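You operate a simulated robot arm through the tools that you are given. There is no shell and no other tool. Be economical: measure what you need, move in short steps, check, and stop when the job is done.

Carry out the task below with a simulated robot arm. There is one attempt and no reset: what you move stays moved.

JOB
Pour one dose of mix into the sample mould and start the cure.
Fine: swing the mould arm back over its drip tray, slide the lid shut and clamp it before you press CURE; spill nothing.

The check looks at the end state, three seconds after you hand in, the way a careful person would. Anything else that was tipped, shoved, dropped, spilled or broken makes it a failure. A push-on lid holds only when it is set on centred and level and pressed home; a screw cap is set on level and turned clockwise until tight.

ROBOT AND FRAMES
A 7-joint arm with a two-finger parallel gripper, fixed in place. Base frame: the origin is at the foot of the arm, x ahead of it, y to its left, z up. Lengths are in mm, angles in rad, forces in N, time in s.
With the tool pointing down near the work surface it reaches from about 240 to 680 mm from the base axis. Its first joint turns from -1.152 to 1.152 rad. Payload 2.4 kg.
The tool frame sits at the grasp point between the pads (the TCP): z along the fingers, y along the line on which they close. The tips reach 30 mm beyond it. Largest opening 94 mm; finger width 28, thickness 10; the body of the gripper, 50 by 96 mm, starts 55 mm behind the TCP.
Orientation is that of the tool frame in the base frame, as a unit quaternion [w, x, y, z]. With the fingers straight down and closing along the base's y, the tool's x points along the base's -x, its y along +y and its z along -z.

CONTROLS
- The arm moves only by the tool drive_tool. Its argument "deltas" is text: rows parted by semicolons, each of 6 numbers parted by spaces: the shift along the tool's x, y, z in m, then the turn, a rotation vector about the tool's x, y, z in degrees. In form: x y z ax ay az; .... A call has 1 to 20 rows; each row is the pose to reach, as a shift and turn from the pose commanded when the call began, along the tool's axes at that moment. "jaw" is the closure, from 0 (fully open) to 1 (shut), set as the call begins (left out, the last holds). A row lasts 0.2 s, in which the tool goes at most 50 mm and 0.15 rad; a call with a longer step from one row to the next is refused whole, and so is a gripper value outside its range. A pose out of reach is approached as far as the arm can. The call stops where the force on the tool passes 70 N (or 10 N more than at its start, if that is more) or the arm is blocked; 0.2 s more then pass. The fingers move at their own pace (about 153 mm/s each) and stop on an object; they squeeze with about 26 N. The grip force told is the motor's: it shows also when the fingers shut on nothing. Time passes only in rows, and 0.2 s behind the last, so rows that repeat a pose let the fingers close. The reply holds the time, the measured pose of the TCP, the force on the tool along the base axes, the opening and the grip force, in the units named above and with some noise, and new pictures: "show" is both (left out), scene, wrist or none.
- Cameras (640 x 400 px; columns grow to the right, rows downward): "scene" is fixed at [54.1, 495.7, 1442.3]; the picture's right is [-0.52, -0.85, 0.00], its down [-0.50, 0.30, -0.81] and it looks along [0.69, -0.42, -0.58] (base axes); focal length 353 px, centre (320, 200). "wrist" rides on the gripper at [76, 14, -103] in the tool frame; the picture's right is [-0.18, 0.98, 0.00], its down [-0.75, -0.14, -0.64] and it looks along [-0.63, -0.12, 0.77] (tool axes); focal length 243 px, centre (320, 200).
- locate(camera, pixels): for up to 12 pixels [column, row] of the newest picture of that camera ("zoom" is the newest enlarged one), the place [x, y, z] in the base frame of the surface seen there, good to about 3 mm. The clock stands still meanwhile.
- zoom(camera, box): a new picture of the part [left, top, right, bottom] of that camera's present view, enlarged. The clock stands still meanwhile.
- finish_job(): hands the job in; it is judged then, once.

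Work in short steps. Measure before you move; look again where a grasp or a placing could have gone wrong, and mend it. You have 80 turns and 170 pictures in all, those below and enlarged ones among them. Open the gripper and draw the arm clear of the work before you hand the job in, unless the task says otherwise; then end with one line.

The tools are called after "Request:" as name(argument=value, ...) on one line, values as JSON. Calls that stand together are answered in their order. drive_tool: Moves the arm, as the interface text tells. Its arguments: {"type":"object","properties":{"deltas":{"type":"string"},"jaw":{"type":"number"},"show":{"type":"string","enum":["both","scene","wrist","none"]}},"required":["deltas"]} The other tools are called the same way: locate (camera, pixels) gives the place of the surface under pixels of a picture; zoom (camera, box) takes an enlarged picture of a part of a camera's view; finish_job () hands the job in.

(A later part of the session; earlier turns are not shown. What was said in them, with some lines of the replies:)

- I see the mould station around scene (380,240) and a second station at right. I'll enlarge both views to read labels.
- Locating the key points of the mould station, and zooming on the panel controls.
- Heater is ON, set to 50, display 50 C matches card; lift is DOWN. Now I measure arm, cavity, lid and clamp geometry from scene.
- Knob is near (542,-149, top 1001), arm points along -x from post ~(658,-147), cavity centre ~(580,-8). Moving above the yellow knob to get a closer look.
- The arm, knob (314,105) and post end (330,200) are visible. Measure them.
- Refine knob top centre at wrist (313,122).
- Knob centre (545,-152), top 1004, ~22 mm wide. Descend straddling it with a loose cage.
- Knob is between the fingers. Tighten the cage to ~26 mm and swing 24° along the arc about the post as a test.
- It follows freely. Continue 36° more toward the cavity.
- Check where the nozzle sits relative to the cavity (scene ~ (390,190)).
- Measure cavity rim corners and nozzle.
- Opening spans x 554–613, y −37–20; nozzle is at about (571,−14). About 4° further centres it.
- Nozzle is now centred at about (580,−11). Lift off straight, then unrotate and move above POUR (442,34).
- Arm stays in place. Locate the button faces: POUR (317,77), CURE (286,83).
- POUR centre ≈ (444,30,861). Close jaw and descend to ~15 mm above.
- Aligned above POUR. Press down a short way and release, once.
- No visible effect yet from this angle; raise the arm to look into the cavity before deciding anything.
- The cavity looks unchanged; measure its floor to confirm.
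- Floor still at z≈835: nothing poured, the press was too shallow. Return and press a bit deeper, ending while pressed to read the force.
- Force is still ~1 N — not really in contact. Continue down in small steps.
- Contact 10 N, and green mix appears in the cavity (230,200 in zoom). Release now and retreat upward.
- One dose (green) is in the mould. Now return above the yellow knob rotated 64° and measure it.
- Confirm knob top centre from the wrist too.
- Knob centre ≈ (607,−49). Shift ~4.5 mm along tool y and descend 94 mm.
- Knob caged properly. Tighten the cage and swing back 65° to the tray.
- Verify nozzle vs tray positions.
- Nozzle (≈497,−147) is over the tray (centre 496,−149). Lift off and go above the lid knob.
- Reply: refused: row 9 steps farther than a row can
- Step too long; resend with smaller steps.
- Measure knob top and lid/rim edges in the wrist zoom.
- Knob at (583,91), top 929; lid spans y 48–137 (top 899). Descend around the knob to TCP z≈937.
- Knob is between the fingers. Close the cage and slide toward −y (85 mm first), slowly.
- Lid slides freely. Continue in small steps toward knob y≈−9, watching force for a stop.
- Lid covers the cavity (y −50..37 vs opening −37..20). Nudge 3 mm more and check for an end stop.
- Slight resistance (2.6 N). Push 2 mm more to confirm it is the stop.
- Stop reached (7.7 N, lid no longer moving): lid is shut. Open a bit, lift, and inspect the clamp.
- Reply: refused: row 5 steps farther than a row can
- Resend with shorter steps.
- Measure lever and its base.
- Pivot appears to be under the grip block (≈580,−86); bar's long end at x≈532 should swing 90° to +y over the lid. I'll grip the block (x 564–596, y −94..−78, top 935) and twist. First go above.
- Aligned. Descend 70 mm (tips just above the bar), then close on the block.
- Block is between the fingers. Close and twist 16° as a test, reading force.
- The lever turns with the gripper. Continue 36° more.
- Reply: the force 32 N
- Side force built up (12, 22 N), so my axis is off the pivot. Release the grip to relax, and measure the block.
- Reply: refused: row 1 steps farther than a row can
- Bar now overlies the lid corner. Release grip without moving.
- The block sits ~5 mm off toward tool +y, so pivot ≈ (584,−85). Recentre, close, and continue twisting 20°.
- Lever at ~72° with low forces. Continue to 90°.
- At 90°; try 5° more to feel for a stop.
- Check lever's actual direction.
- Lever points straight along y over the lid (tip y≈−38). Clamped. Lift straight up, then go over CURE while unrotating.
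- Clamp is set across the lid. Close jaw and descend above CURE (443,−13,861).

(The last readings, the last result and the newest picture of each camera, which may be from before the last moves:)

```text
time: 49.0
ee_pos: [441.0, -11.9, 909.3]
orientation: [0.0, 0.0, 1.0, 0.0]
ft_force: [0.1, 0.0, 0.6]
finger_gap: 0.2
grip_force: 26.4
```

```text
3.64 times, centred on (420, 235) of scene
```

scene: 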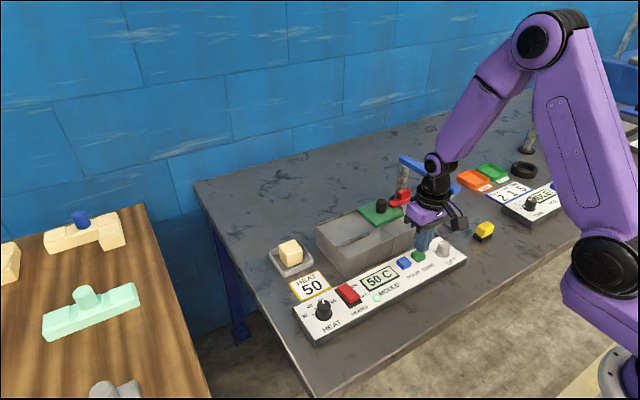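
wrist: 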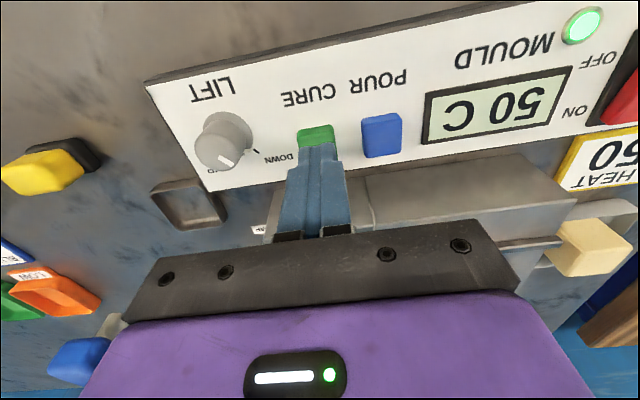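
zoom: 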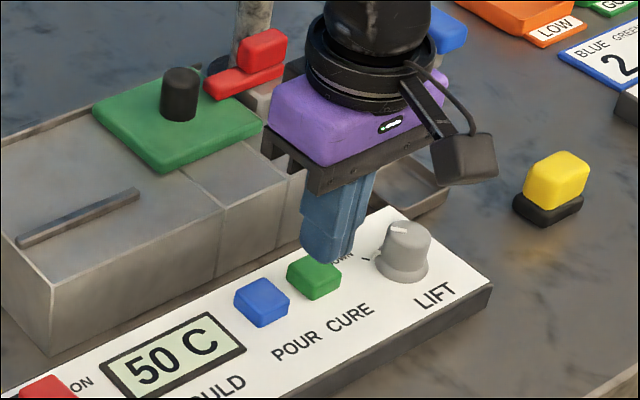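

Over CURE. Press down to TCP z≈883 as worked for POUR.

Request:
drive_tool(deltas="0 0 0.012 0 0 0; 0 0 0.018 0 0 0; 0 0 0.021 0 0 0; 0 0 0.0235 0 0 0; 0 0 0.025 0 0 0")

Request:
zoom(camera="wrist", box=[400, 0, 640, 150])

```text
time: 50.2
ee_pos: [444.0, -12.0, 883.7]
orientation: [0.0, 0.0, 1.0, 0.0]
ft_force: [-2.3, 1.8, 8.3]
finger_gap: 0.1
grip_force: 25.7
```

scene: 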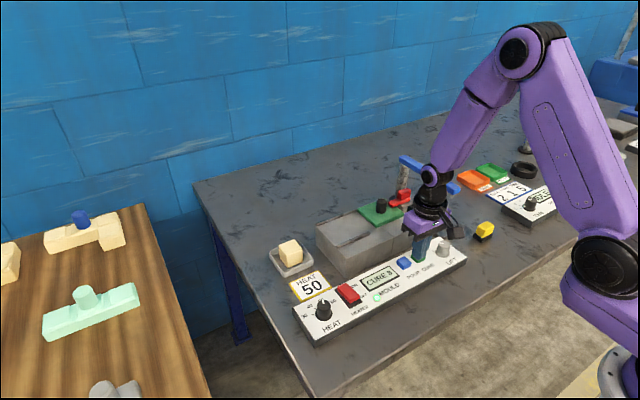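
wrist: 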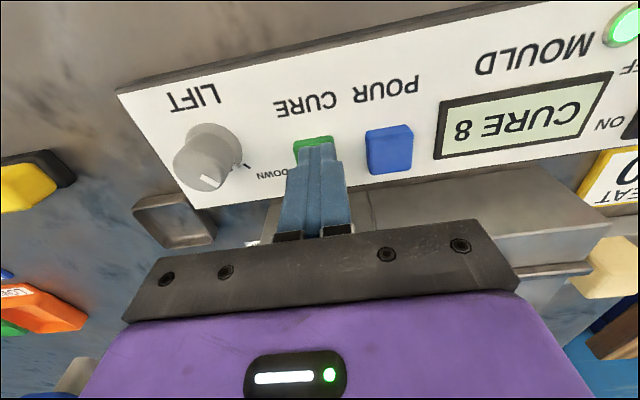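

```text
2.67 times, centred on (520, 75) of wrist
```

zoom: 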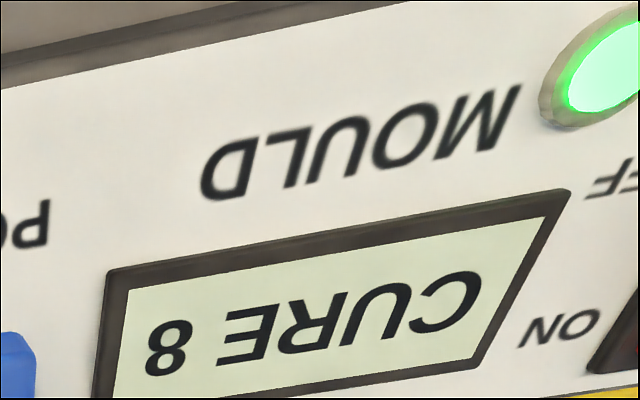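

The display shows "CURE 8": curing has started. Release, draw up and clear, then open the gripper.

Request:
drive_tool(deltas="0 0 -0.03 0 0 0; 0.01 0 -0.07 0 0 0; 0.02 0 -0.115 0 0 0; 0.02 0 -0.16 0 0 0; 0.02 0 -0.2 0 0 0; 0.02 0 -0.24 0 0 0; 0.02 0 -0.26 0 0 0", show="none")

Request:
drive_tool(deltas="0 0 0 0 0 0; 0 0 0 0 0 0; 0 0 0 0 0 0; 0 0 0 0 0 0", jaw=0)

Request:
zoom(camera="scene", box=[280, 150, 500, 340])

```text
time: 51.8
ee_pos: [419.5, -12.9, 1143.3]
orientation: [0.001, 0.0, 1.0, 0.0]
ft_force: [-0.8, -0.7, 0.3]
finger_gap: 0.0
grip_force: 26.5
```

```text
time: 52.8
ee_pos: [421.8, -12.4, 1142.1]
orientation: [0.0, 0.0, 1.0, 0.0]
ft_force: [0.1, -0.2, -0.7]
finger_gap: 93.9
grip_force: 0.1
```

scene: 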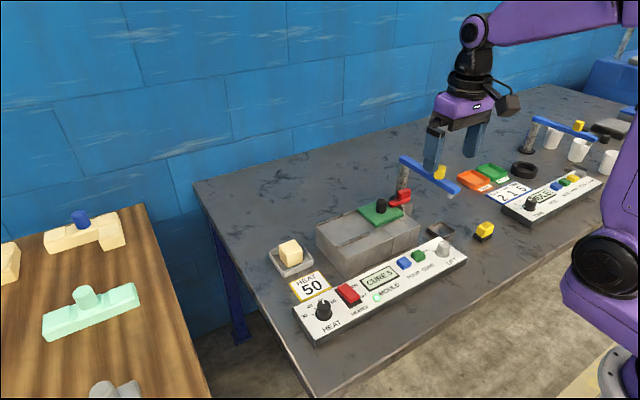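
wrist: 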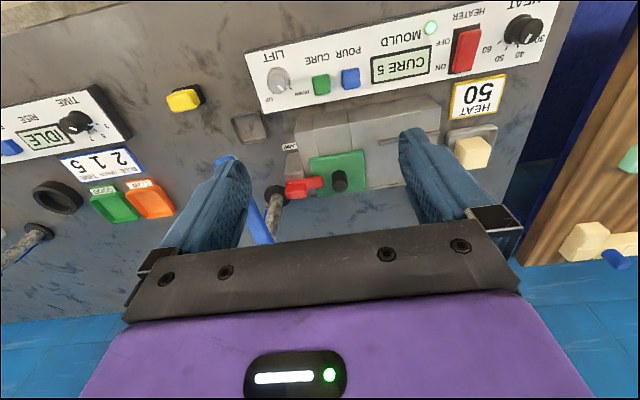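

```text
2.11 times, centred on (390, 245) of scene
```

zoom: 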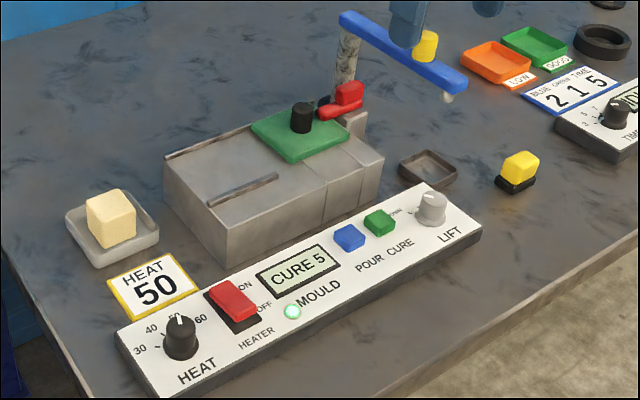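

The cure is counting down ("CURE 5"), with the lid shut and clamped, the mould arm over its tray, and nothing spilled. Handing in.

Request:
finish_job()

```text
The job is handed in.
```

The job is handed in: one dose is in the mould, the mould arm is back over its drip tray, the lid is shut and clamped, and the cure was counting down ("CURE 5") with no spill visible.
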